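You operate a simulated robot arm through the tools that you are given. There is no shell and no other tool.

Carry out the task below with a simulated two-armed robot. There is one attempt and no reset: what you move stays moved.

JOB
Pack the orange cover from the locked STOCK drawer in the red case.
Fine: drawer closed, lock knob back at CLOSED, case latched shut.

Only the result counts: the job must be done as asked and must still hold three seconds after the hand-in. Knocking over, shifting, dropping, spilling or breaking anything else fails it. Lids that push on must go on centred and level and be pressed home; caps that screw on are set level and turned clockwise until they are tight.

ROBOT AND FRAMES
Two 6-joint arms with fingered hands on one trunk that stands fixed in place. Base frame: the origin is at the foot of the trunk, x ahead of it, y to its left, z up. Lengths are in m, angles in rad, forces in N, time in s.
The left shoulder is at [0.05, 0.17, 1.083], the right one opposite. Each reaches about 0.93 m from its shoulder. Payload 3.5 kg a hand.
The TCP of each hand is the grasp point between the finger pads, 0.026 m short of the fingertips. In the tool frame z runs along the fingers and y along their closing line. The gripper opens to 0.132 m; its body begins 0.073 m behind the TCP. The gripper is a hand of 3 fingers: y runs from the thumb to the fingers, the wrist lies at [0, 0, -0.234] in the tool frame, and closing takes about 1.5 s.
Orientation is that of the tool frame in the base frame, as a unit quaternion [x, y, z, w]. With the fingers straight down and closing along the base's y, the tool's x points along the base's -x, its y along +y and its z along -z.

CONTROLS
- The arms move only by the tool jog_arm. It takes "left_motion", "right_motion" or both (then of equal length, played together; a hand with none holds still); each is one flat list of numbers, 6 for each row, row after row: the shift along the tool's x, y, z in units of 500 mm (1.0 is 500 mm), then the turn, a rotation vector about the tool's x, y, z in units of 60 degrees (1.0 is 60 degrees). In form: [dx, dy, dz, ax, ay, az, dx, dy, dz, ax, ay, az, ...]. A call has 1 to 20 rows; each row is the pose to reach, as a shift and turn from the pose commanded when the call began, along the tool's axes at that moment. "left_grip" and "right_grip" are, for a hand that has rows, the gripper command, from -1 (fully open) to 1 (shut), values between in proportion, set as the call begins (left out, the last holds). A call with a number of a shift or a turn outside -1 to 1 is refused whole. A row lasts 0.2 s, in which the tool goes at most 0.05 m and 0.15 rad; a call with a longer step from one row to the next is refused whole, and so is a gripper value outside its range. Where a pose cannot be reached the arm comes as near as it can. A force on the tool above 40 N (or 10 N above the force at the start of the call, whichever is more), or a blocked arm, ends the call early, and 0.2 s more pass. The fingers move at their own pace (about 0.108 m/s each) and stop on an object; they squeeze with about 32 N. The grip force told is the motor's: it shows also when the fingers shut on nothing. Time passes only in rows, and 0.2 s behind the last, so rows that repeat a pose let the fingers close. It gives the time, the measured TCP pose, the force on the tool (base axes), the opening and the grip force at its end, in the units of the frame above (readings bear some noise), with the torque about the TCP (base axes, N m) and any sound that the robot's microphone picked up.
- Cameras (640 x 400 px; columns grow to the right, rows downward): "scene" is now at [0.0338, 0.0289, 1.6762]; the picture's right is [0.37, -0.93, 0.00], its down [-0.67, -0.27, -0.69] and it looks along [0.64, 0.25, -0.72] (base axes); focal length 261 px, centre (320, 200). "left" rides on the left gripper at [-0.062, 0.003, -0.092] in its tool frame; the picture's right is [-0.05, -1.00, 0.00], its down [0.83, -0.04, -0.55] and it looks along [0.55, -0.03, 0.83] (tool axes); focal length 230 px, centre (320, 200). "right" rides on the right gripper at [0.062, 0.003, -0.092] in its tool frame; the picture's right is [-0.05, 1.00, 0.00], its down [-0.83, -0.04, -0.56] and it looks along [-0.55, -0.03, 0.83] (tool axes); focal length 230 px, centre (320, 200). There is no depth. A picture from a camera that has moved, and an enlarged one, comes with that camera's place and axes in the base frame and with its lens.
- snapshot(camera): a new picture of that camera. The clock stands still meanwhile.
- move_column(by): slides the trunk up (or, below 0, down) by that many m; the arms and the scene camera ride with it, the base frame stays. It gives what a move gives, with no picture.
- finger_targets(finger1, finger2, thumb_bend, hand): sets how far each is bent, from 0 (flat) to 1 (curled in); at 0.3 the hand is open as for a grip, at 0.7 the pads meet at the TCP. One left out holds its place. A second passes; each finger stops where it meets its share of the squeeze, and holds until it gets a number again. A gripper value or a shape takes the hand back. It gives what a move gives, with no picture; readings hold the bend of each and the force on the fingers (four entries, about 0 where the hand has none), thumb and palm.
- hand_shape(shape, hand): the hand has 3 fingers and takes this shape, open, in about a second: jaw (thumb against the fingers, like two jaws); tri (thumb and two fingers); tip (a fingertip pinch); poke (one finger out to press); point (the index stretched); flat (the hand flat); cup (the hand cupped); fist (a fist). The gripper value then closes the fingers along that shape, each until it touches; the sizes above hold for jaw. It gives what a move gives, with no picture.
- pan_tilt(pan, tilt): turns the head with the scene camera to pan (to the left, within 1.501 rad either way) and tilt (down, from -0.506 to 1.204), counted from straight ahead of the robot. It gives what a move gives.
- inspect(camera, box): a new picture of the part [left, top, right, bottom] of that camera's present view, enlarged. The clock stands still meanwhile.
- hand_in(): hands the job in; it is judged then, once.

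Nothing tells you positions but the pictures and the camera data. Unless the task says otherwise, let go and move clear before handing in.

The tools are called as name(argument=value, ...) on one line, values as JSON. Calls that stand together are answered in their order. jog_arm: Moves the arms, as the interface text tells. Its arguments: {"type":"object","properties":{"left_motion":{"type":"array","items":{"type":"number"}},"left_grip":{"type":"number"},"right_motion":{"type":"array","items":{"type":"number"}},"right_grip":{"type":"number"}},"required":[]} The other tools are called the same way: move_column (by) moves the trunk up or down; hand_shape (shape, hand) gives the hand a shape; finger_targets (finger1, finger2, thumb_bend, hand) moves the fingers one by one; pan_tilt (pan, tilt) turns the head that bears the scene camera; snapshot (camera) takes a picture; inspect (camera, box) takes an enlarged picture of a part of a camera's view; hand_in () hands the job in.

At the start:

```text
t: 0.0
left_position: [0.6234, 0.2442, 1.2519]
left_tcp_rot: [0.0, 1.0, 0.0, 0.0]
left_ft_force: [-0.4, 0.3, 0.4]
left_moment: [0.01, 0.0, 0.02]
left_opening: 0.1317
left_grasp_force: 0.0
left_shape: jaw
left_bend: [0.3, 0.3, 0.3]
left_finger forces: [0.0, 0.1, 0.0, 0.0, 0.1, 0.1]
right_position: [0.5483, -0.3106, 1.2265]
right_tcp_rot: [0.0, 1.0, -0.001, 0.003]
right_ft_force: [-0.6, -0.5, -0.1]
right_moment: [0.02, -0.02, -0.02]
right_opening: 0.132
right_grasp_force: 0.0
right_shape: jaw
right_bend: [0.3, 0.3, 0.3]
right_finger forces: [0.0, 0.0, 0.1, 0.0, 0.0, 0.0]
trunk travel left (down, up): [-0.698, 0.012]
head pan, tilt (commanded): [0.375, 0.808]
```

scene: 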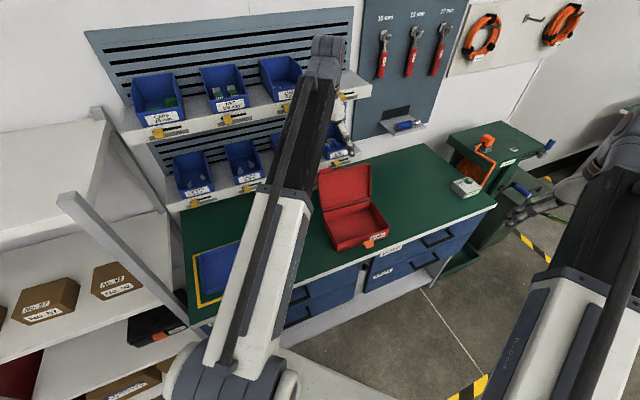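
right: 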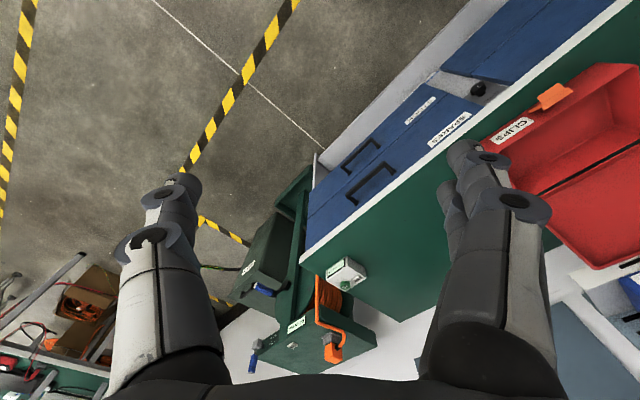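
left: 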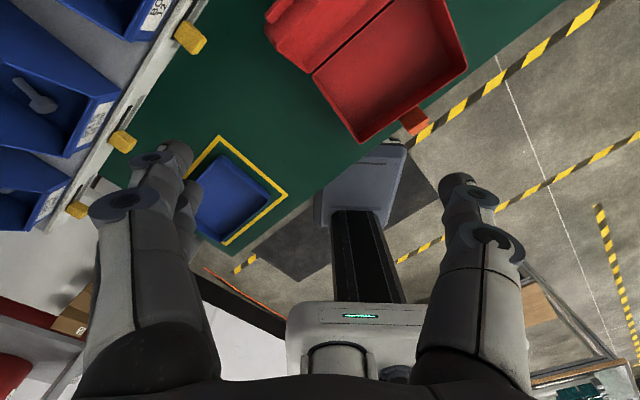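

I see a workbench with a green top, an open red case on it, a blue tray on the left, and blue drawers under the bench with labels. I'll look closer at the drawers, labels and the case before moving.

inspect(camera="scene", box=[270, 140, 510, 290])

inspect(camera="right", box=[280, 0, 640, 225])

inspect(camera="left", box=[60, 0, 500, 275])

inspect(camera="scene", box=[100, 30, 360, 190])

```text
2.67 times, centred on (390, 215) of scene
camera zoom: at [0.0338, 0.0289, 1.6762], right [0.37, -0.93, 0.0], down [-0.67, -0.27, -0.69], along [0.64, 0.25, -0.72], focal length 696 px, centre (133, 160)
```

zoom: 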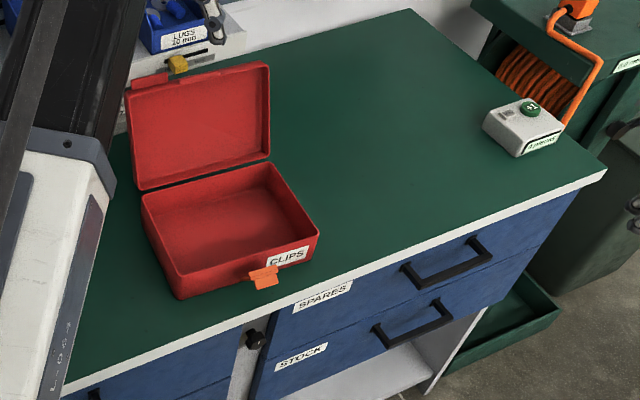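

```text
1.78 times, centred on (460, 112) of right
camera zoom: at [0.4846, -0.3062, 1.3168], right [0.05, 1.0, 0.0], down [0.83, -0.04, 0.56], along [0.56, -0.03, -0.83], focal length 409 px, centre (71, 356)
```

zoom: 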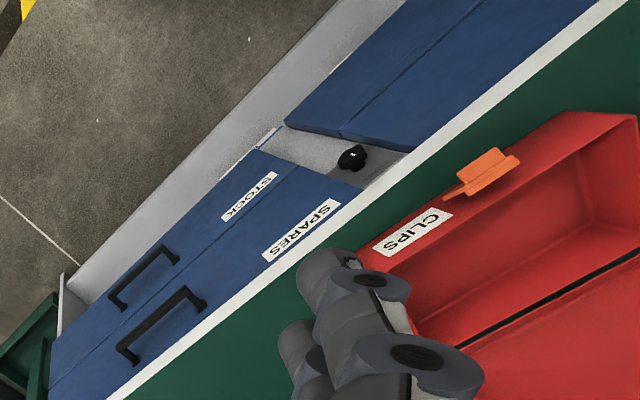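

```text
1.45 times, centred on (280, 138) of left
camera zoom: at [0.6856, 0.2462, 1.3447], right [0.05, -1.0, 0.0], down [-0.83, -0.04, 0.55], along [-0.55, -0.03, -0.83], focal length 335 px, centre (378, 291)
```

zoom: 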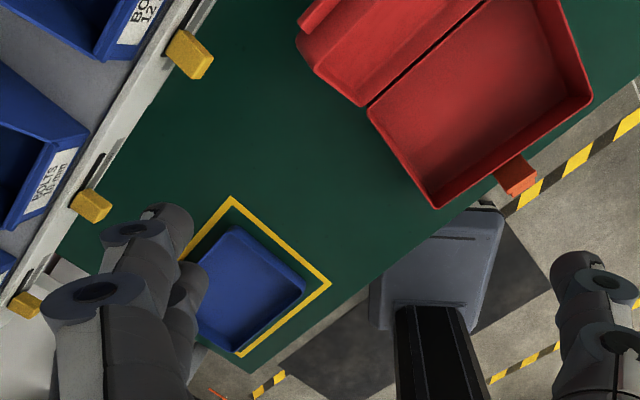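

```text
2.46 times, centred on (230, 110) of scene
camera zoom: at [0.0338, 0.0289, 1.6762], right [0.37, -0.93, 0.0], down [-0.67, -0.27, -0.69], along [0.64, 0.25, -0.72], focal length 643 px, centre (542, 422)
```

zoom: 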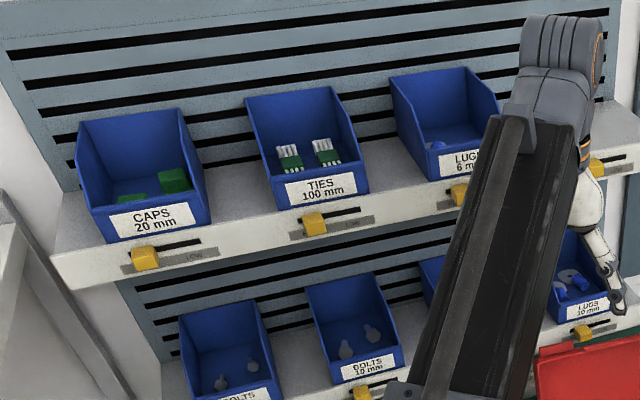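

The bench's front edge runs at about 45° (x+y≈0.58) with its top at z≈0.9; STOCK is the lower right-hand drawer with a black knob left of it. I'll look around more with the head and enlarge details before planning.

pan_tilt(pan=-0.2, tilt=0.9)

inspect(camera="right", box=[300, 60, 500, 185])

inspect(camera="right", box=[300, 230, 400, 300])

```text
t: 1.0
left_position: [0.6235, 0.243, 1.2511]
left_tcp_rot: [0.0, 1.0, -0.001, 0.0]
left_ft_force: [-0.6, 0.2, -0.3]
left_moment: [0.01, 0.04, 0.0]
left_opening: 0.1322
left_grasp_force: 0.1
left_shape: jaw
left_bend: [0.3, 0.3, 0.3]
left_finger forces: [0.1, 0.0, 0.0, 0.0, 0.0, 0.1]
right_position: [0.547, -0.3096, 1.225]
right_tcp_rot: [0.0, 1.0, -0.001, 0.002]
right_ft_force: [0.5, -0.5, -0.6]
right_moment: [-0.01, 0.03, -0.02]
right_opening: 0.1321
right_grasp_force: 0.0
right_shape: jaw
right_bend: [0.3, 0.3, 0.3]
right_finger forces: [0.0, 0.0, 0.0, 0.1, 0.1, 0.1]
trunk travel left (down, up): [-0.698, 0.012]
head pan, tilt (commanded): [-0.201, 0.901]
```

```text
3.20 times, centred on (400, 122) of right
camera zoom: at [0.4846, -0.3062, 1.3168], right [0.05, 1.0, 0.0], down [0.83, -0.04, 0.56], along [0.56, -0.03, -0.83], focal length 736 px, centre (64, 448)
```

zoom: 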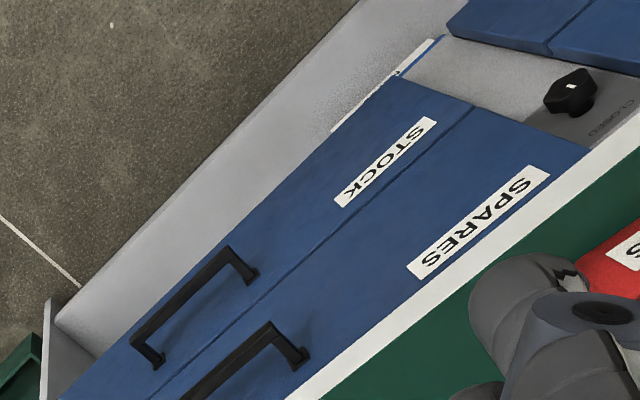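

```text
5.71 times, centred on (350, 265) of right
camera zoom: at [0.4846, -0.3062, 1.3168], right [0.05, 1.0, 0.0], down [0.83, -0.04, 0.56], along [0.56, -0.03, -0.83], focal length 1315 px, centre (149, -171)
```

zoom: 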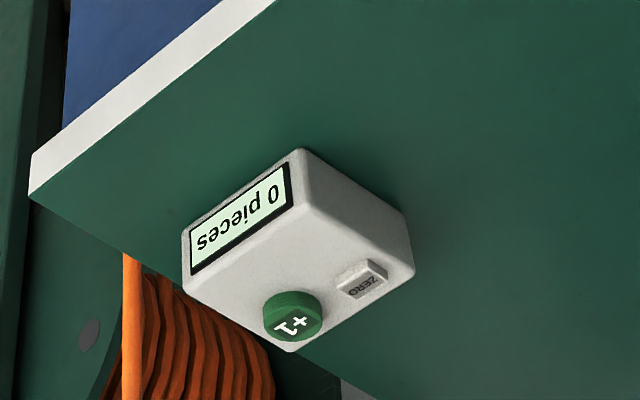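

The counter box on the bench isn't part of my job. The knob has a plate saying CLOSED; next I'll view the front from the new head direction.

snapshot(camera="scene")

inspect(camera="right", box=[440, 60, 520, 110])

```text
taken
camera scene: at [0.0332, -0.0156, 1.669], right [-0.2, -0.98, 0.0], down [-0.77, 0.16, -0.62], along [0.61, -0.12, -0.78], focal length 261 px, centre (320, 200)
```

scene: 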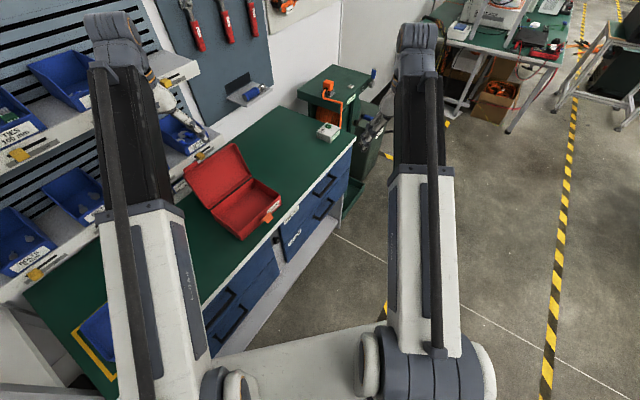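

```text
8.00 times, centred on (480, 85) of right
camera zoom: at [0.4846, -0.3062, 1.3168], right [0.05, 1.0, 0.0], down [0.83, -0.04, 0.56], along [0.56, -0.03, -0.83], focal length 1841 px, centre (-960, 1120)
```

zoom: 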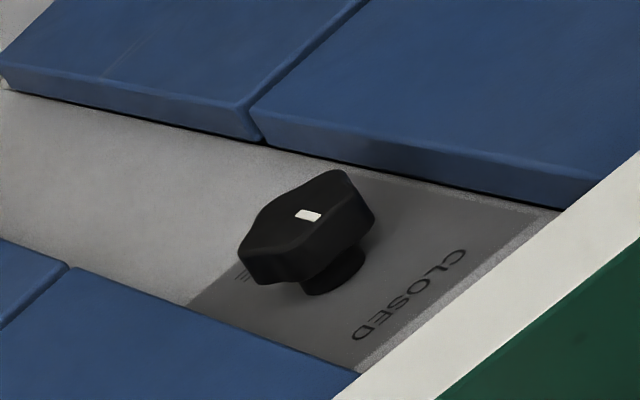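

The knob sits at about [0.58, 0.05, 0.75] on the post left of the STOCK drawer, and the STOCK handle at about [0.79, -0.195, 0.61]. I'll bring the right hand in front of the bench, yawed 45°, so its camera can look at the drawer fronts.

jog_arm(right_motion=[0.022, 0.033, 0.069, 0, 0, -0.094, 0.044, 0.066, 0.138, 0, 0, -0.188, 0.066, 0.1, 0.207, 0, 0, -0.281, 0.088, 0.133, 0.276, 0, 0, -0.375, 0.11, 0.166, 0.345, 0, 0, -0.469, 0.132, 0.2, 0.414, 0, 0, -0.563, 0.154, 0.233, 0.484, 0, 0, -0.656, 0.176, 0.266, 0.553, 0, 0, -0.75])

```text
t: 2.8
left_position: [0.624, 0.243, 1.2513]
left_tcp_rot: [0.0, 1.0, 0.0, 0.0]
left_ft_force: [-0.7, -0.1, 1.3]
left_moment: [0.0, -0.01, 0.0]
left_opening: 0.132
left_grasp_force: 0.1
left_shape: jaw
left_bend: [0.3, 0.3, 0.3]
left_finger forces: [0.0, 0.0, 0.1, 0.0, 0.0, 0.1]
right_position: [0.4735, -0.179, 0.9467]
right_tcp_rot: [-0.384, 0.923, -0.001, 0.001]
right_ft_force: [-0.2, -0.6, -0.3]
right_moment: [-0.02, -0.03, 0.0]
right_opening: 0.1318
right_grasp_force: 0.0
right_shape: jaw
right_bend: [0.3, 0.3, 0.3]
right_finger forces: [0.0, 0.0, 0.0, 0.1, 0.1, 0.1]
right hand out of reach, approached as far as the arm can: row 8
trunk travel left (down, up): [-0.698, 0.012]
head pan, tilt (commanded): [-0.201, 0.901]
```

The hand is now yawed to face the bench. Next I'll lower it and pitch the fingers up toward the drawer fronts so the wrist camera sees the knob and labels.

jog_arm(right_motion=[-0.004, -0.013, 0.077, 0, -0.138, 0, -0.008, -0.027, 0.153, 0, -0.277, 0, -0.012, -0.04, 0.23, 0, -0.416, 0, -0.016, -0.053, 0.307, 0, -0.555, 0, -0.02, -0.067, 0.383, 0, -0.694, 0, -0.024, -0.08, 0.46, 0, -0.833, 0])

snapshot(camera="right")

```text
t: 4.2
left_position: [0.6231, 0.2427, 1.2521]
left_tcp_rot: [0.0, 1.0, 0.0, 0.0]
left_ft_force: [-0.6, -1.0, 0.7]
left_moment: [0.0, 0.01, 0.0]
left_opening: 0.1319
left_grasp_force: 0.1
left_shape: jaw
left_bend: [0.3, 0.3, 0.3]
left_finger forces: [0.1, 0.0, 0.1, 0.1, 0.0, 0.0]
right_position: [0.5485, -0.1448, 0.8034]
right_tcp_rot: [-0.342, 0.879, 0.128, 0.307]
right_ft_force: [0.5, 0.7, -0.1]
right_moment: [-0.01, 0.0, 0.01]
right_opening: 0.1317
right_grasp_force: 0.1
right_shape: jaw
right_bend: [0.3, 0.3, 0.3]
right_finger forces: [0.0, 0.0, 0.0, 0.0, 0.1, 0.0]
right hand out of reach, approached as far as the arm can: row 1, 2, 3, 4, 5, 6
trunk travel left (down, up): [-0.698, 0.012]
head pan, tilt (commanded): [-0.201, 0.901]
```

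```text
taken
camera right: at [0.4678, -0.2134, 0.8359], right [-0.65, 0.76, 0.05], down [0.26, 0.16, 0.95], along [0.72, 0.63, -0.3], focal length 230 px, centre (320, 200)
```

right: 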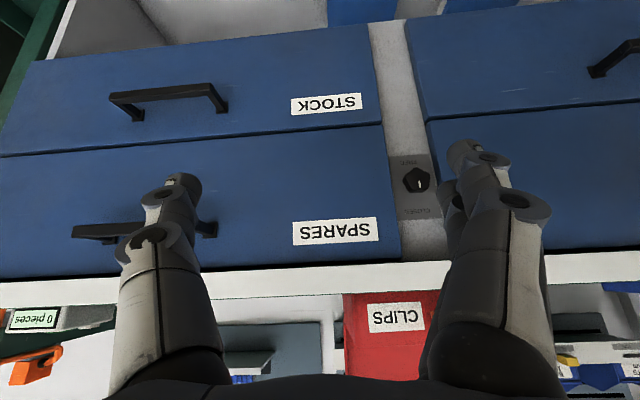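

The drawer front is clearly visible (upside-down): SPARES on top, STOCK below, and the knob on the post to the left. I'll enlarge the knob and the handle.

inspect(camera="right", box=[380, 140, 460, 190])

inspect(camera="right", box=[90, 40, 410, 240])

snapshot(camera="scene")

```text
8.00 times, centred on (420, 165) of right
camera zoom: at [0.4678, -0.2134, 0.8359], right [-0.65, 0.76, 0.05], down [0.26, 0.16, 0.95], along [0.72, 0.63, -0.3], focal length 1841 px, centre (-480, 480)
```

zoom: 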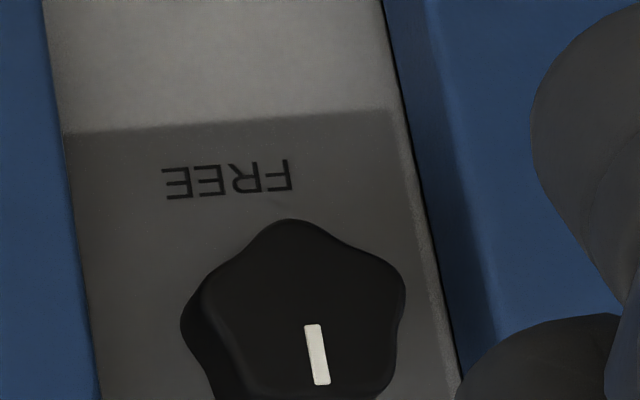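

```text
2.00 times, centred on (250, 140) of right
camera zoom: at [0.4678, -0.2134, 0.8359], right [-0.65, 0.76, 0.05], down [0.26, 0.16, 0.95], along [0.72, 0.63, -0.3], focal length 460 px, centre (460, 320)
```

zoom: 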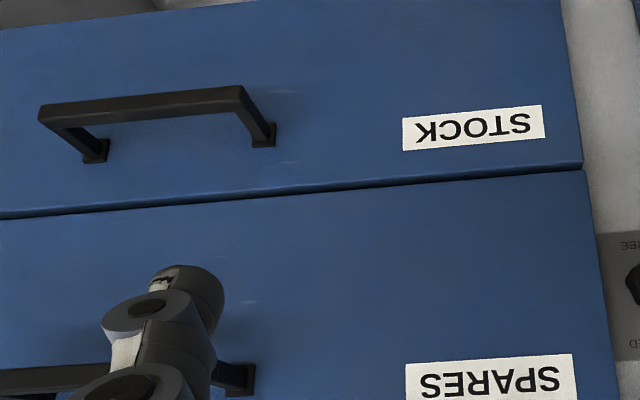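

```text
taken
camera scene: at [0.0329, -0.0156, 1.669], right [-0.2, -0.98, 0.0], down [-0.77, 0.16, -0.62], along [0.61, -0.12, -0.78], focal length 261 px, centre (320, 200)
```

scene: 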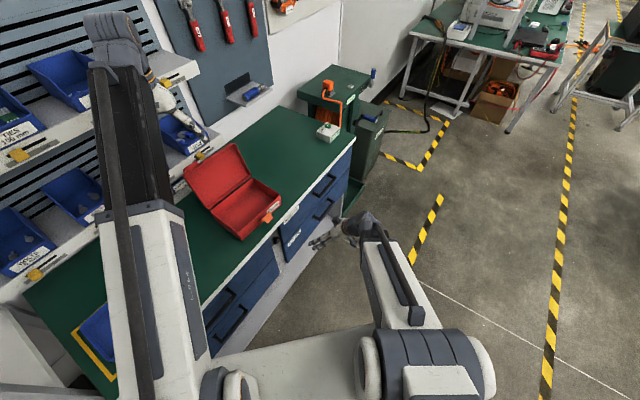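

The white mark points up at CLOSED and FREE is at the bottom, so the knob has to turn half a turn. I'll shift the hand left toward the knob first, to see how the commanded pose relates to the measured one.

jog_arm(right_motion=[0, 0.06, 0.03, 0, 0, 0, 0, 0.12, 0.06, 0, 0, 0, 0, 0.18, 0.1, 0, 0, 0])

```text
t: 5.0
left_position: [0.6239, 0.2434, 1.2516]
left_tcp_rot: [0.0, 1.0, 0.0, 0.0]
left_ft_force: [-0.5, -0.3, -0.5]
left_moment: [-0.01, 0.0, 0.0]
left_opening: 0.1318
left_grasp_force: 0.0
left_shape: jaw
left_bend: [0.3, 0.3, 0.3]
left_finger forces: [0.1, 0.1, 0.0, 0.0, 0.1, 0.0]
right_position: [0.5067, -0.0579, 0.7697]
right_tcp_rot: [-0.343, 0.878, 0.128, 0.308]
right_ft_force: [-0.3, 0.3, -0.3]
right_moment: [0.01, 0.0, 0.01]
right_opening: 0.132
right_grasp_force: 0.0
right_shape: jaw
right_bend: [0.3, 0.3, 0.3]
right_finger forces: [0.0, 0.0, 0.0, 0.0, 0.0, 0.0]
trunk travel left (down, up): [-0.698, 0.012]
head pan, tilt (commanded): [-0.201, 0.901]
```

Motions chain from the actual pose, good. Now I'll pitch the hand to horizontal just in front of the knob.

jog_arm(right_motion=[0.0, 0.004, 0.01, 0, -0.122, 0, 0.001, 0.008, 0.021, 0, -0.244, 0, 0.001, 0.012, 0.032, 0, -0.366, 0, 0.002, 0.016, 0.043, 0, -0.488, 0, 0.002, 0.02, 0.054, 0, -0.61, 0, 0.003, 0.025, 0.065, 0, -0.732, 0, 0.0034, 0.029, 0.075, 0, -0.853, 0])

snapshot(camera="right")

```text
t: 6.6
left_position: [0.6245, 0.2453, 1.2512]
left_tcp_rot: [0.0, 1.0, -0.001, -0.001]
left_ft_force: [-0.7, 0.3, 0.0]
left_moment: [-0.05, -0.01, 0.01]
left_opening: 0.1319
left_grasp_force: 0.0
left_shape: jaw
left_bend: [0.3, 0.3, 0.3]
left_finger forces: [0.0, 0.0, 0.1, 0.2, 0.0, 0.0]
right_position: [0.5306, 0.0031, 0.7951]
right_tcp_rot: [-0.26, 0.874, 0.154, 0.38]
right_ft_force: [1.2, -0.4, 0.6]
right_moment: [0.01, 0.01, 0.01]
right_opening: 0.1321
right_grasp_force: 0.0
right_shape: jaw
right_bend: [0.3, 0.3, 0.3]
right_finger forces: [0.1, 0.1, 0.1, 0.0, 0.0, 0.0]
right hand out of reach, approached as far as the arm can: row 1, 2, 3, 4, 5, 6, 7
trunk travel left (down, up): [-0.698, 0.012]
head pan, tilt (commanded): [-0.201, 0.901]
```

```text
taken
camera right: at [0.4381, -0.058, 0.8094], right [-0.54, 0.83, 0.11], down [0.18, -0.02, 0.98], along [0.82, 0.55, -0.14], focal length 230 px, centre (320, 200)
```

right: 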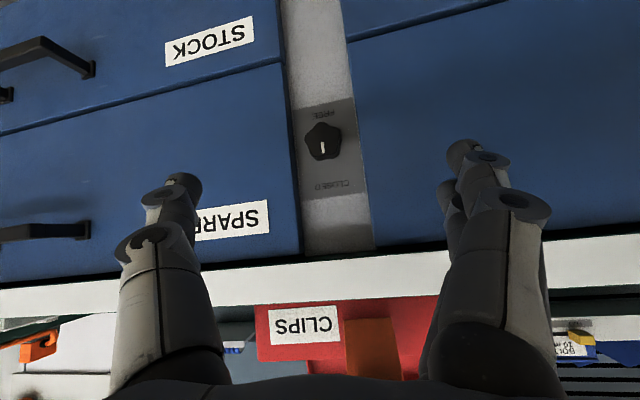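

The arm can't get horizontal this close and this high above its wrist limits; lowering the trunk should help. Before that I'll check the space around the robot's foot and the left arm.

pan_tilt(pan=0.3, tilt=1.2)

snapshot(camera="scene")

inspect(camera="right", box=[270, 80, 390, 155])

```text
t: 7.5
left_position: [0.6238, 0.2429, 1.253]
left_tcp_rot: [0.0, 1.0, 0.0, 0.0]
left_ft_force: [0.2, 0.4, 0.2]
left_moment: [-0.01, 0.01, 0.0]
left_opening: 0.1317
left_grasp_force: 0.0
left_shape: jaw
left_bend: [0.3, 0.3, 0.3]
left_finger forces: [0.0, 0.0, 0.0, 0.1, 0.0, 0.0]
right_position: [0.5299, 0.0011, 0.7935]
right_tcp_rot: [-0.261, 0.874, 0.155, 0.379]
right_ft_force: [0.7, -0.3, -1.4]
right_moment: [0.01, -0.01, -0.03]
right_opening: 0.1321
right_grasp_force: 0.1
right_shape: jaw
right_bend: [0.3, 0.3, 0.3]
right_finger forces: [0.0, 0.1, 0.1, 0.1, 0.0, 0.0]
trunk travel left (down, up): [-0.698, 0.012]
head pan, tilt (commanded): [0.3, 1.201]
```

```text
taken
camera scene: at [0.0127, 0.0158, 1.6492], right [0.3, -0.96, 0.0], down [-0.89, -0.28, -0.36], along [0.35, 0.11, -0.93], focal length 261 px, centre (320, 200)
```

scene: 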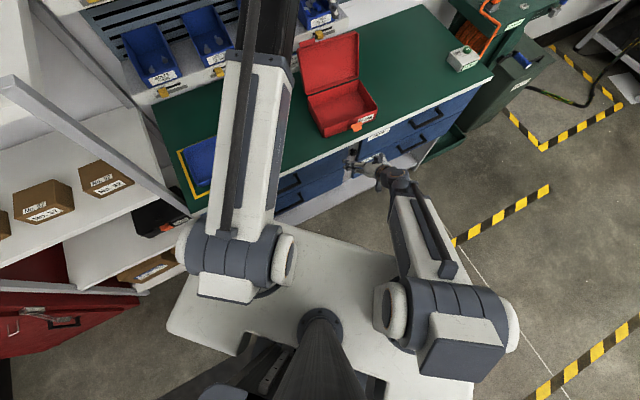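

```text
5.33 times, centred on (330, 118) of right
camera zoom: at [0.4383, -0.0596, 0.8093], right [-0.54, 0.83, 0.11], down [0.18, -0.01, 0.98], along [0.82, 0.55, -0.14], focal length 1227 px, centre (267, 640)
```

zoom: 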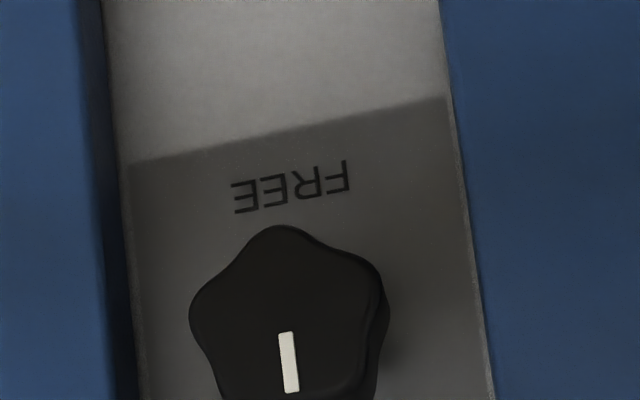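

I now think these arms telescope, so the wrist can't come too near the shoulder; staying lower keeps it farther away. I'll drop the hand below knob height first, then pitch it level.

jog_arm(right_motion=[0.065, -0.008, 0.039, 0, 0, 0, 0.13, -0.016, 0.078, 0, 0, 0, 0.195, -0.023, 0.118, 0, 0, 0, 0.26, -0.031, 0.157, 0, 0, 0])

```text
t: 8.5
left_position: [0.6237, 0.2437, 1.2515]
left_tcp_rot: [0.0, 1.0, 0.0, -0.001]
left_ft_force: [0.1, -0.4, 0.9]
left_moment: [0.04, 0.04, 0.0]
left_opening: 0.1319
left_grasp_force: 0.1
left_shape: jaw
left_bend: [0.3, 0.3, 0.3]
left_finger forces: [0.1, 0.1, 0.0, 0.0, 0.0, 0.0]
right_position: [0.5494, 0.0194, 0.6907]
right_tcp_rot: [-0.256, 0.891, 0.144, 0.345]
right_ft_force: [0.0, 0.2, 0.8]
right_moment: [0.03, -0.04, 0.0]
right_opening: 0.132
right_grasp_force: 0.1
right_shape: jaw
right_bend: [0.3, 0.3, 0.3]
right_finger forces: [0.0, 0.0, 0.1, 0.1, 0.1, 0.0]
right hand out of reach, approached as far as the arm can: row 1, 2, 3, 4
trunk travel left (down, up): [-0.698, 0.012]
head pan, tilt (commanded): [0.3, 1.201]
```

The arm still stops short, so I need to understand its joint layout. I'll look at the right arm itself.

inspect(camera="scene", box=[320, 120, 560, 400])

snapshot(camera="left")

snapshot(camera="right")

```text
1.43 times, centred on (440, 260) of scene
camera zoom: at [0.0127, 0.016, 1.6492], right [0.3, -0.96, 0.0], down [-0.89, -0.28, -0.36], along [0.35, 0.11, -0.93], focal length 373 px, centre (149, 114)
```

zoom: 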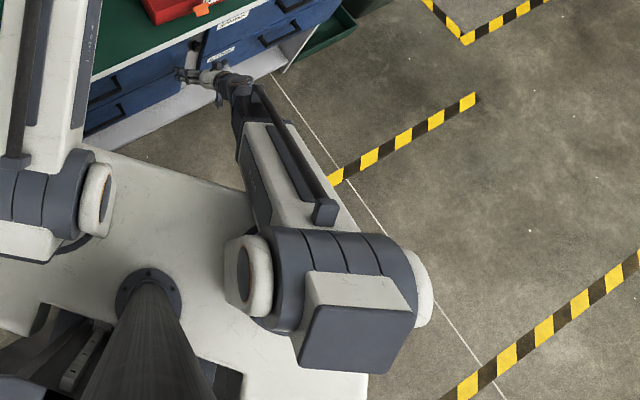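

```text
taken
camera left: at [0.6857, 0.2463, 1.3447], right [0.05, -1.0, 0.0], down [-0.83, -0.04, 0.55], along [-0.55, -0.03, -0.83], focal length 230 px, centre (320, 200)
```

left: 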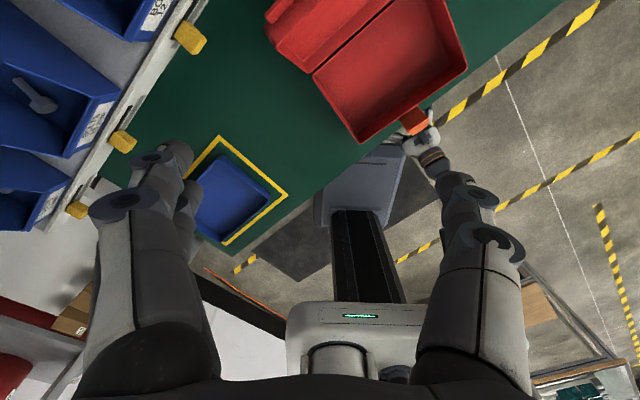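

```text
taken
camera right: at [0.4567, -0.0395, 0.7155], right [-0.52, 0.85, 0.11], down [0.25, 0.02, 0.97], along [0.82, 0.53, -0.22], focal length 230 px, centre (320, 200)
```

right: 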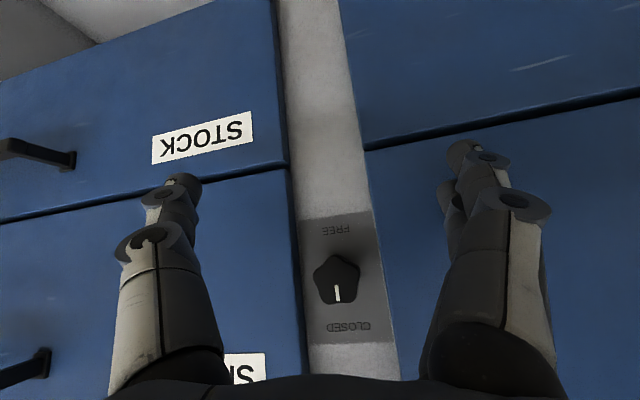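

The right arm has a telescoping link with a wrist that seems stuck at a roll limit. I'll back out into free space in front of the bench and test which wrist orientations are reachable there.

jog_arm(right_motion=[0.01, -0.072, -0.053, 0, 0, 0, 0.02, -0.144, -0.106, 0, 0, 0, 0.031, -0.216, -0.159, 0, 0, 0, 0.041, -0.288, -0.212, 0, 0, 0, 0.051, -0.36, -0.266, 0, 0, 0, 0.062, -0.432, -0.319, 0, 0, 0, 0.072, -0.504, -0.372, 0, 0, 0])

```text
t: 10.1
left_position: [0.6242, 0.2427, 1.2511]
left_tcp_rot: [0.0, 1.0, -0.002, 0.0]
left_ft_force: [-0.1, 0.1, 0.1]
left_moment: [0.0, -0.01, -0.02]
left_opening: 0.132
left_grasp_force: 0.0
left_shape: jaw
left_bend: [0.3, 0.3, 0.3]
left_finger forces: [0.1, 0.0, 0.1, 0.1, 0.0, 0.1]
right_position: [0.5953, -0.2672, 0.8041]
right_tcp_rot: [-0.246, 0.901, 0.141, 0.329]
right_ft_force: [-0.3, -0.2, 0.0]
right_moment: [0.01, 0.0, 0.0]
right_opening: 0.1318
right_grasp_force: 0.0
right_shape: jaw
right_bend: [0.3, 0.3, 0.3]
right_finger forces: [0.1, 0.0, 0.0, 0.0, 0.0, 0.1]
right hand out of reach, approached as far as the arm can: row 2, 3, 4, 5, 6, 7
trunk travel left (down, up): [-0.698, 0.012]
head pan, tilt (commanded): [0.3, 1.201]
```

The hand direction seems stuck at a forearm-roll limit, so I'll try passing through the "straight arm" pose: first aligning the hand with the arm out in the open, right of the robot.

jog_arm(right_motion=[0.029, -0.044, -0.005, 0.096, -0.036, 0.067, 0.059, -0.087, -0.011, 0.192, -0.072, 0.133, 0.088, -0.131, -0.016, 0.287, -0.108, 0.2, 0.118, -0.174, -0.021, 0.383, -0.144, 0.267, 0.147, -0.218, -0.027, 0.479, -0.18, 0.333, 0.177, -0.261, -0.032, 0.575, -0.216, 0.4, 0.206, -0.305, -0.037, 0.67, -0.252, 0.467, 0.236, -0.348, -0.043, 0.766, -0.288, 0.533, 0.265, -0.392, -0.048, 0.862, -0.324, 0.6])

```text
t: 12.1
left_position: [0.624, 0.2426, 1.2517]
left_tcp_rot: [0.0, 1.0, 0.001, 0.0]
left_ft_force: [-0.6, 0.0, 0.8]
left_moment: [0.0, -0.03, 0.03]
left_opening: 0.1317
left_grasp_force: 0.0
left_shape: jaw
left_bend: [0.3, 0.3, 0.3]
left_finger forces: [0.1, 0.1, 0.0, 0.0, 0.0, 0.0]
right_position: [0.6039, -0.5069, 0.741]
right_tcp_rot: [0.231, 0.855, -0.14, 0.443]
right_ft_force: [-0.1, -0.1, 0.3]
right_moment: [0.0, 0.01, 0.01]
right_opening: 0.1321
right_grasp_force: 0.0
right_shape: jaw
right_bend: [0.3, 0.3, 0.3]
right_finger forces: [0.0, 0.0, 0.0, 0.1, 0.0, 0.0]
right hand out of reach, approached as far as the arm can: row 1, 2, 3, 4, 5, 6, 7, 8, 9
trunk travel left (down, up): [-0.698, 0.012]
head pan, tilt (commanded): [0.3, 1.201]
```

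The hand is nearly aligned with the arm now. I'll try pitching it further up from here to see whether the wrist passes straight.

jog_arm(right_motion=[0, 0, 0, 0, -0.1, 0, 0, 0, 0, 0, -0.2, 0, 0, 0, 0, 0, -0.3, 0, 0, 0, 0, 0, -0.4, 0])

snapshot(camera="scene")

```text
t: 13.1
left_position: [0.6251, 0.2433, 1.2529]
left_tcp_rot: [0.0, 1.0, 0.0, 0.0]
left_ft_force: [-0.3, -0.9, 0.0]
left_moment: [-0.02, 0.04, 0.0]
left_opening: 0.1317
left_grasp_force: 0.0
left_shape: jaw
left_bend: [0.3, 0.3, 0.3]
left_finger forces: [0.0, 0.1, 0.0, 0.0, 0.1, 0.0]
right_position: [0.6054, -0.5076, 0.7433]
right_tcp_rot: [0.195, 0.743, -0.184, 0.613]
right_ft_force: [1.0, -0.3, 0.5]
right_moment: [-0.02, -0.03, -0.02]
right_opening: 0.132
right_grasp_force: 0.0
right_shape: jaw
right_bend: [0.3, 0.3, 0.3]
right_finger forces: [0.0, 0.0, 0.0, 0.0, 0.0, 0.0]
trunk travel left (down, up): [-0.698, 0.012]
head pan, tilt (commanded): [0.3, 1.201]
```

```text
taken
camera scene: at [0.0127, 0.0158, 1.6492], right [0.3, -0.96, 0.0], down [-0.89, -0.28, -0.36], along [0.35, 0.11, -0.93], focal length 261 px, centre (320, 200)
```

scene: 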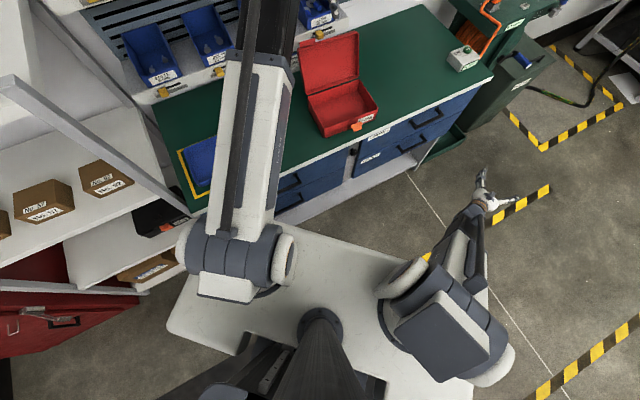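

That worked: the wrist passed straight and now bends upward without limits. Next I'll swing the hand level and yaw it left in the open space.

jog_arm(right_motion=[0.021, 0.054, -0.031, -0.104, -0.036, -0.003, 0.042, 0.107, -0.062, -0.208, -0.071, -0.006, 0.064, 0.161, -0.092, -0.311, -0.107, -0.009, 0.085, 0.214, -0.123, -0.415, -0.142, -0.012, 0.106, 0.268, -0.154, -0.519, -0.178, -0.015])

```text
t: 14.3
left_position: [0.6238, 0.2428, 1.2521]
left_tcp_rot: [0.0, 1.0, -0.001, 0.0]
left_ft_force: [0.5, 0.6, 0.3]
left_moment: [0.02, 0.0, 0.0]
left_opening: 0.1317
left_grasp_force: 0.0
left_shape: jaw
left_bend: [0.3, 0.3, 0.3]
left_finger forces: [0.0, 0.0, 0.1, 0.0, 0.0, 0.1]
right_position: [0.6191, -0.3636, 0.7119]
right_tcp_rot: [0.001, 0.709, 0.001, 0.705]
right_ft_force: [-0.9, 0.2, 0.0]
right_moment: [0.0, 0.0, -0.02]
right_opening: 0.1319
right_grasp_force: 0.0
right_shape: jaw
right_bend: [0.3, 0.3, 0.3]
right_finger forces: [0.0, 0.0, 0.0, 0.0, 0.1, 0.0]
right hand out of reach, approached as far as the arm can: row 4, 5
trunk travel left (down, up): [-0.698, 0.012]
head pan, tilt (commanded): [0.3, 1.201]
```

The hand is level now; the small miss looks like a shoulder-pitch limit near −44°. I'll swing the hand about its wrist to the left to see how far the wrist allows.

jog_arm(right_motion=[0, 0.061, -0.004, -0.125, 0, 0, 0, 0.121, -0.016, -0.25, 0, 0, 0, 0.179, -0.036, -0.375, 0, 0, 0, 0.234, -0.063, -0.5, 0, 0, 0, 0.285, -0.097, -0.625, 0, 0, 0, 0.331, -0.137, -0.75, 0, 0])

```text
t: 15.7
left_position: [0.6242, 0.2435, 1.2508]
left_tcp_rot: [0.0, 1.0, 0.0, 0.0]
left_ft_force: [0.1, -0.3, -0.5]
left_moment: [-0.01, -0.02, -0.01]
left_opening: 0.1317
left_grasp_force: 0.1
left_shape: jaw
left_bend: [0.3, 0.3, 0.3]
left_finger forces: [0.0, 0.0, 0.0, 0.0, 0.0, 0.0]
right_position: [0.5498, -0.1946, 0.7157]
right_tcp_rot: [-0.271, 0.655, 0.272, 0.651]
right_ft_force: [0.4, -0.3, 0.1]
right_moment: [-0.03, -0.01, -0.01]
right_opening: 0.132
right_grasp_force: 0.0
right_shape: jaw
right_bend: [0.3, 0.3, 0.3]
right_finger forces: [0.0, 0.0, 0.1, 0.1, 0.1, 0.1]
trunk travel left (down, up): [-0.698, 0.012]
head pan, tilt (commanded): [0.3, 1.201]
```

The hand is level and facing the bench exactly as wanted. Before lowering the trunk a little to ease the shoulder pitch, I'll move the left hand away from above the case lid.

jog_arm(left_motion=[0.07, 0.055, 0.012, 0, 0, 0, 0.139, 0.11, 0.024, 0, 0, 0, 0.209, 0.164, 0.036, 0, 0, 0, 0.278, 0.219, 0.048, 0, 0, 0, 0.348, 0.274, 0.06, 0, 0, 0])

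snapshot(camera="left")

snapshot(camera="right")

```text
t: 16.9
left_position: [0.4592, 0.3852, 1.2006]
left_tcp_rot: [0.001, 1.0, 0.002, 0.004]
left_ft_force: [-0.5, 0.8, -0.2]
left_moment: [-0.01, -0.01, -0.03]
left_opening: 0.1323
left_grasp_force: 0.1
left_shape: jaw
left_bend: [0.3, 0.3, 0.3]
left_finger forces: [0.1, 0.0, 0.1, 0.0, 0.0, 0.1]
left hand out of reach, approached as far as the arm can: row 1, 2, 3, 4, 5
right_position: [0.5508, -0.1965, 0.7147]
right_tcp_rot: [-0.27, 0.655, 0.271, 0.652]
right_ft_force: [-1.0, 0.6, 0.7]
right_moment: [-0.03, 0.01, 0.02]
right_opening: 0.1317
right_grasp_force: 0.1
right_shape: jaw
right_bend: [0.3, 0.3, 0.3]
right_finger forces: [0.0, 0.0, 0.0, 0.0, 0.1, 0.1]
trunk travel left (down, up): [-0.698, 0.012]
head pan, tilt (commanded): [0.3, 1.201]
```

```text
taken
camera left: at [0.5206, 0.3873, 1.2945], right [0.05, -1.0, 0.0], down [-0.84, -0.05, 0.55], along [-0.55, -0.03, -0.84], focal length 230 px, centre (320, 200)
```

left: 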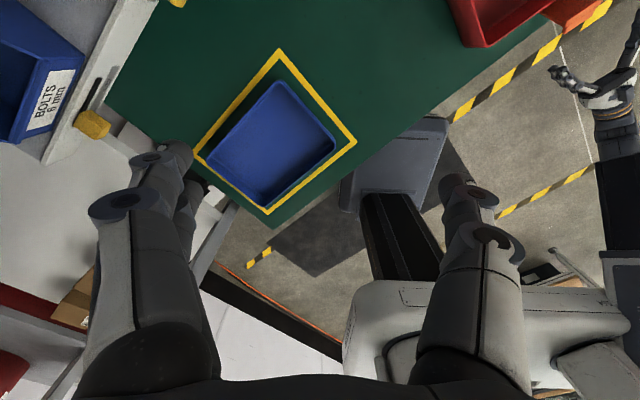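

```text
taken
camera right: at [0.4814, -0.2576, 0.6538], right [-0.71, 0.71, 0.06], down [-0.36, -0.42, 0.83], along [0.61, 0.57, 0.55], focal length 230 px, centre (320, 200)
```

right: 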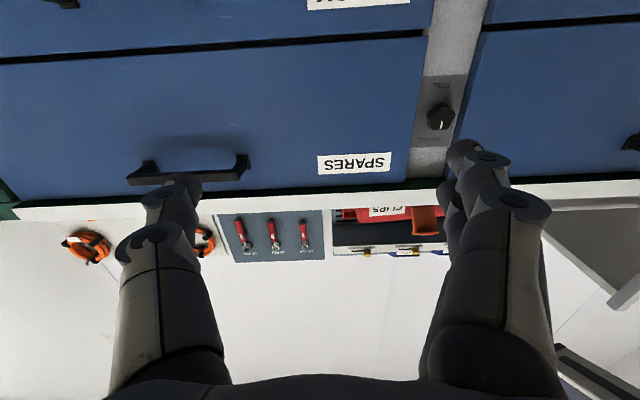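

The left arm cleared the case and hovers over the blue tray area, high enough. The knob front is at about [0.585, 0.048, 0.733]. I'll lower the trunk 0.1 m.

move_column(by=-0.1)

```text
t: 18.2
left_position: [0.4601, 0.3839, 1.1013]
left_tcp_rot: [0.0, 1.0, 0.002, 0.005]
left_ft_force: [0.0, 0.0, 0.5]
left_moment: [-0.02, 0.02, -0.01]
left_opening: 0.132
left_grasp_force: 0.1
left_shape: jaw
left_bend: [0.3, 0.3, 0.3]
left_finger forces: [0.0, 0.0, 0.0, 0.0, 0.0, 0.0]
right_position: [0.5509, -0.1957, 0.6144]
right_tcp_rot: [-0.27, 0.655, 0.272, 0.651]
right_ft_force: [0.5, 0.2, 0.1]
right_moment: [-0.01, 0.01, 0.01]
right_opening: 0.1318
right_grasp_force: 0.1
right_shape: jaw
right_bend: [0.3, 0.3, 0.3]
right_finger forces: [0.0, 0.1, 0.1, 0.0, 0.0, 0.1]
trunk travel left (down, up): [-0.598, 0.112]
head pan, tilt (commanded): [0.3, 1.201]
```

Trunk is down 0.1 m. Now I'll move the right hand to a standoff right in front of the knob.

jog_arm(right_motion=[-0.048, 0.059, 0.044, 0, 0, 0, -0.095, 0.118, 0.087, 0, 0, 0, -0.143, 0.178, 0.131, 0, 0, 0, -0.19, 0.237, 0.174, 0, 0, 0, -0.238, 0.296, 0.218, 0, 0, 0])

snapshot(camera="right")

```text
t: 19.4
left_position: [0.4598, 0.3852, 1.102]
left_tcp_rot: [-0.001, 1.0, 0.002, 0.005]
left_ft_force: [-0.1, 0.7, 0.7]
left_moment: [-0.02, 0.01, -0.02]
left_opening: 0.132
left_grasp_force: 0.0
left_shape: jaw
left_bend: [0.3, 0.3, 0.3]
left_finger forces: [0.1, 0.1, 0.0, 0.0, 0.1, 0.1]
right_position: [0.5219, -0.0126, 0.7353]
right_tcp_rot: [-0.27, 0.655, 0.272, 0.651]
right_ft_force: [0.0, 0.1, 0.1]
right_moment: [-0.05, -0.01, -0.01]
right_opening: 0.132
right_grasp_force: 0.1
right_shape: jaw
right_bend: [0.3, 0.3, 0.3]
right_finger forces: [0.0, 0.0, 0.1, 0.0, 0.0, 0.0]
trunk travel left (down, up): [-0.598, 0.112]
head pan, tilt (commanded): [0.3, 1.201]
```

```text
taken
camera right: at [0.4526, -0.0748, 0.6725], right [-0.71, 0.71, 0.06], down [-0.36, -0.42, 0.83], along [0.61, 0.57, 0.55], focal length 230 px, centre (320, 200)
```

right: 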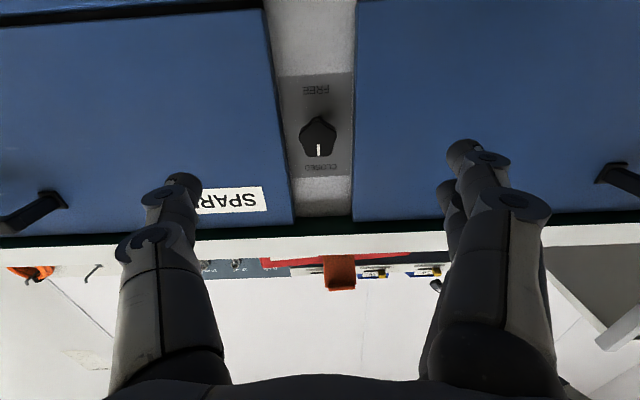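

The hand faces the knob squarely. I'll zoom on the knob to check alignment.

inspect(camera="right", box=[260, 80, 380, 180])

```text
4.00 times, centred on (320, 130) of right
camera zoom: at [0.4526, -0.0748, 0.6725], right [-0.71, 0.71, 0.06], down [-0.36, -0.42, 0.83], along [0.61, 0.57, 0.55], focal length 920 px, centre (320, 480)
```

zoom: 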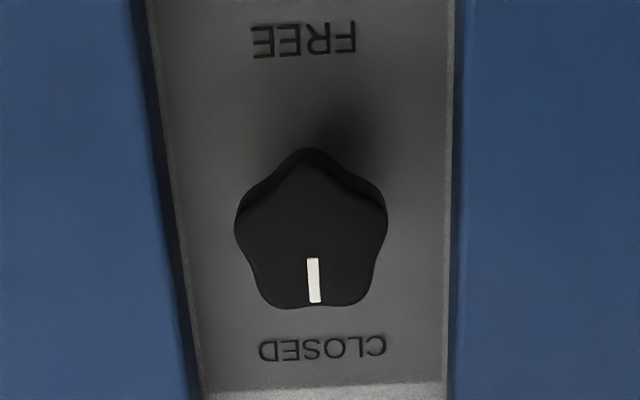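

The knob is within 2 mm of the grasp axis and about 31 mm wide. I'll advance so the fingertips straddle the knob head without reaching the drawer fronts.

jog_arm(right_motion=[0.0, -0.001, 0.04, 0, 0, 0, 0.001, -0.002, 0.08, 0, 0, 0, 0.002, -0.004, 0.11, 0, 0, 0, 0.002, -0.004, 0.14, 0, 0, 0])

snapshot(camera="right")

```text
t: 20.4
left_position: [0.4593, 0.3823, 1.103]
left_tcp_rot: [0.0, 1.0, 0.002, 0.005]
left_ft_force: [-0.2, 0.0, 0.1]
left_moment: [-0.01, -0.04, 0.01]
left_opening: 0.1318
left_grasp_force: 0.0
left_shape: jaw
left_bend: [0.3, 0.3, 0.3]
left_finger forces: [0.0, 0.0, 0.0, 0.0, 0.0, 0.1]
right_position: [0.575, 0.0324, 0.7333]
right_tcp_rot: [-0.267, 0.656, 0.27, 0.653]
right_ft_force: [-11.8, -16.9, 1.3]
right_moment: [0.01, 0.03, 0.64]
right_opening: 0.1315
right_grasp_force: 0.0
right_shape: jaw
right_bend: [0.3, 0.3, 0.3]
right_finger forces: [6.9, 7.9, 0.0, 0.1, 5.9, 0.0]
trunk travel left (down, up): [-0.598, 0.112]
head pan, tilt (commanded): [0.3, 1.201]
```

```text
taken
camera right: at [0.505, -0.0292, 0.6699], right [-0.7, 0.71, 0.06], down [-0.36, -0.42, 0.83], along [0.61, 0.56, 0.55], focal length 230 px, centre (320, 200)
```

right: 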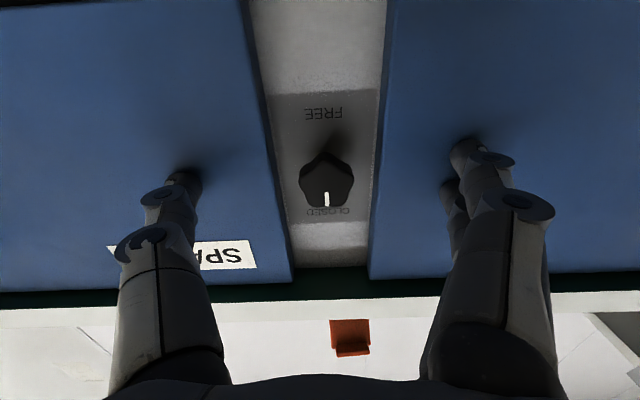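

The fingertips lightly touched the drawer fronts on either side (front plane n≈0.456). I'll back off 5 mm and pre-close the fingers around the knob head.

jog_arm(right_motion=[0.0, 0.004, -0.01, 0, 0, 0, 0.0, 0.006, -0.01, 0, 0, 0, 0.0, 0.006, -0.01, 0, 0, 0, 0.0, 0.006, -0.01, 0, 0, 0, 0.0, 0.006, -0.01, 0, 0, 0], right_grip=0.2)

snapshot(camera="right")

```text
t: 21.6
left_position: [0.4605, 0.3846, 1.1019]
left_tcp_rot: [0.0, 1.0, 0.001, 0.004]
left_ft_force: [-0.3, 0.1, 0.6]
left_moment: [-0.02, -0.02, 0.0]
left_opening: 0.1319
left_grasp_force: 0.1
left_shape: jaw
left_bend: [0.3, 0.3, 0.3]
left_finger forces: [0.1, 0.1, 0.0, 0.0, 0.1, 0.1]
right_position: [0.5689, 0.0319, 0.7319]
right_tcp_rot: [-0.269, 0.655, 0.271, 0.652]
right_ft_force: [-2.1, -1.1, -0.5]
right_moment: [0.03, -0.02, 0.05]
right_opening: 0.0542
right_grasp_force: 0.1
right_shape: jaw
right_bend: [0.73, 0.73, 0.7]
right_finger forces: [0.3, 1.0, 0.0, 0.0, 0.0, 0.0]
trunk travel left (down, up): [-0.598, 0.112]
head pan, tilt (commanded): [0.3, 1.201]
```

```text
taken
camera right: at [0.5, -0.0299, 0.6703], right [-0.71, 0.71, 0.06], down [-0.36, -0.42, 0.83], along [0.61, 0.57, 0.55], focal length 230 px, centre (320, 200)
```

right: 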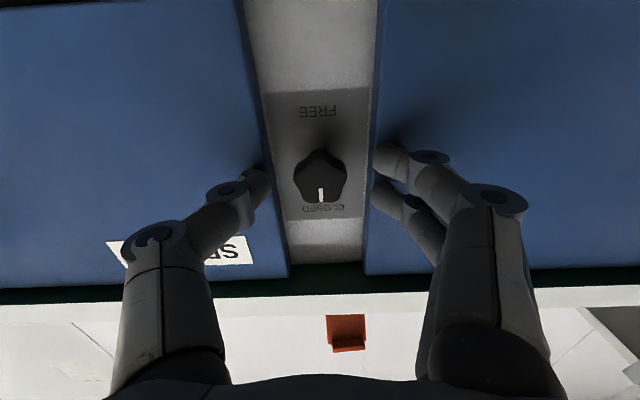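

The fingertips are curled around either side of the knob. I'll close on it.

jog_arm(right_motion=[0, 0, 0, 0, 0, 0, 0, 0, 0, 0, 0, 0, 0, 0, 0, 0, 0, 0, 0, 0, 0, 0, 0, 0, 0, 0, 0, 0, 0, 0], right_grip=1.0)

snapshot(camera="right")

```text
t: 22.8
left_position: [0.4594, 0.3832, 1.1008]
left_tcp_rot: [0.0, 1.0, 0.003, 0.004]
left_ft_force: [0.6, 0.3, 0.3]
left_moment: [0.0, 0.0, 0.01]
left_opening: 0.1319
left_grasp_force: 0.0
left_shape: jaw
left_bend: [0.3, 0.3, 0.3]
left_finger forces: [0.1, 0.1, 0.1, 0.0, 0.1, 0.1]
right_position: [0.5692, 0.0294, 0.7312]
right_tcp_rot: [-0.269, 0.656, 0.271, 0.651]
right_ft_force: [-15.0, -24.1, -11.8]
right_moment: [-0.17, 0.32, -0.49]
right_opening: 0.0161
right_grasp_force: 32.0
right_shape: jaw
right_bend: [0.7, 0.75, 0.7]
right_finger forces: [19.2, 9.3, 0.0, 0.0, 61.9, 0.1]
trunk travel left (down, up): [-0.598, 0.112]
head pan, tilt (commanded): [0.3, 1.201]
```

```text
taken
camera right: at [0.4992, -0.0318, 0.6694], right [-0.7, 0.71, 0.06], down [-0.36, -0.42, 0.83], along [0.61, 0.57, 0.55], focal length 230 px, centre (320, 200)
```

right: 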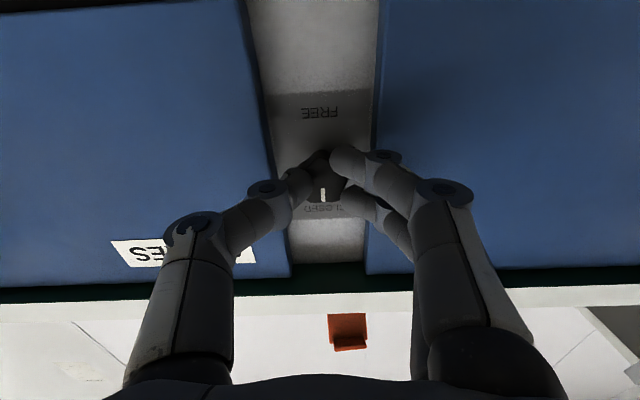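

The fingers stopped on something (opening 16 mm). Let me check the grip closely.

inspect(camera="right", box=[250, 120, 410, 220])

```text
4.00 times, centred on (330, 170) of right
camera zoom: at [0.4992, -0.0318, 0.6694], right [-0.7, 0.71, 0.06], down [-0.36, -0.42, 0.83], along [0.61, 0.57, 0.55], focal length 920 px, centre (280, 320)
```

zoom: 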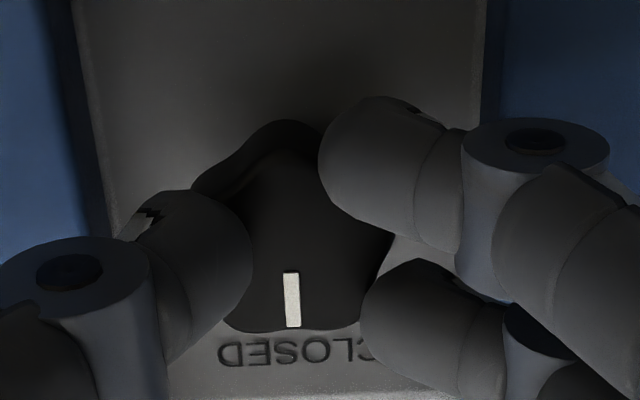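

The two fingers straddle one lobe with the thumb opposite – a good grip. I'll test-turn 20° one way and watch the torque.

jog_arm(right_motion=[0, 0, 0, 0, 0, -0.111, 0, 0, 0, 0, 0, -0.222, 0, 0, 0, 0, 0, -0.333, 0, 0, 0, 0, 0, -0.333])

inspect(camera="right", box=[250, 120, 410, 220])

```text
t: 23.4
left_position: [0.4595, 0.3837, 1.1021]
left_tcp_rot: [-0.001, 1.0, 0.003, 0.004]
left_ft_force: [-0.3, 0.1, -0.9]
left_moment: [0.03, -0.02, -0.02]
left_opening: 0.1319
left_grasp_force: 0.1
left_shape: jaw
left_bend: [0.3, 0.3, 0.3]
left_finger forces: [0.0, 0.1, 0.0, 0.0, 0.0, 0.0]
right_position: [0.5676, 0.0293, 0.7312]
right_tcp_rot: [-0.327, 0.631, 0.205, 0.673]
right_ft_force: [-9.4, -16.8, -3.7]
right_moment: [0.07, 0.12, -0.23]
right_opening: 0.0154
right_grasp_force: 31.7
right_shape: jaw
right_bend: [0.7, 0.76, 0.7]
right_finger forces: [18.8, 11.4, 0.0, 0.0, 54.3, 0.0]
trunk travel left (down, up): [-0.598, 0.112]
head pan, tilt (commanded): [0.3, 1.201]
stopped in row 2 (right hand): the force on the tool passed its limit at 42 N (the readings are from after the stop); the commanded pose is now the measured one
```

```text
4.00 times, centred on (330, 170) of right
camera zoom: at [0.5068, -0.0409, 0.6699], right [-0.7, 0.71, -0.13], down [-0.47, -0.31, 0.83], along [0.55, 0.64, 0.54], focal length 920 px, centre (280, 320)
```

zoom: 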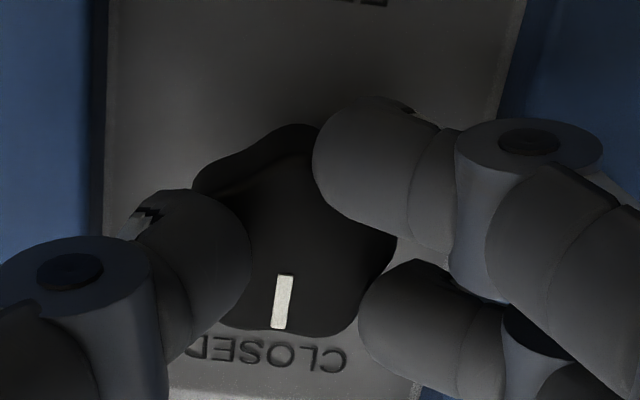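

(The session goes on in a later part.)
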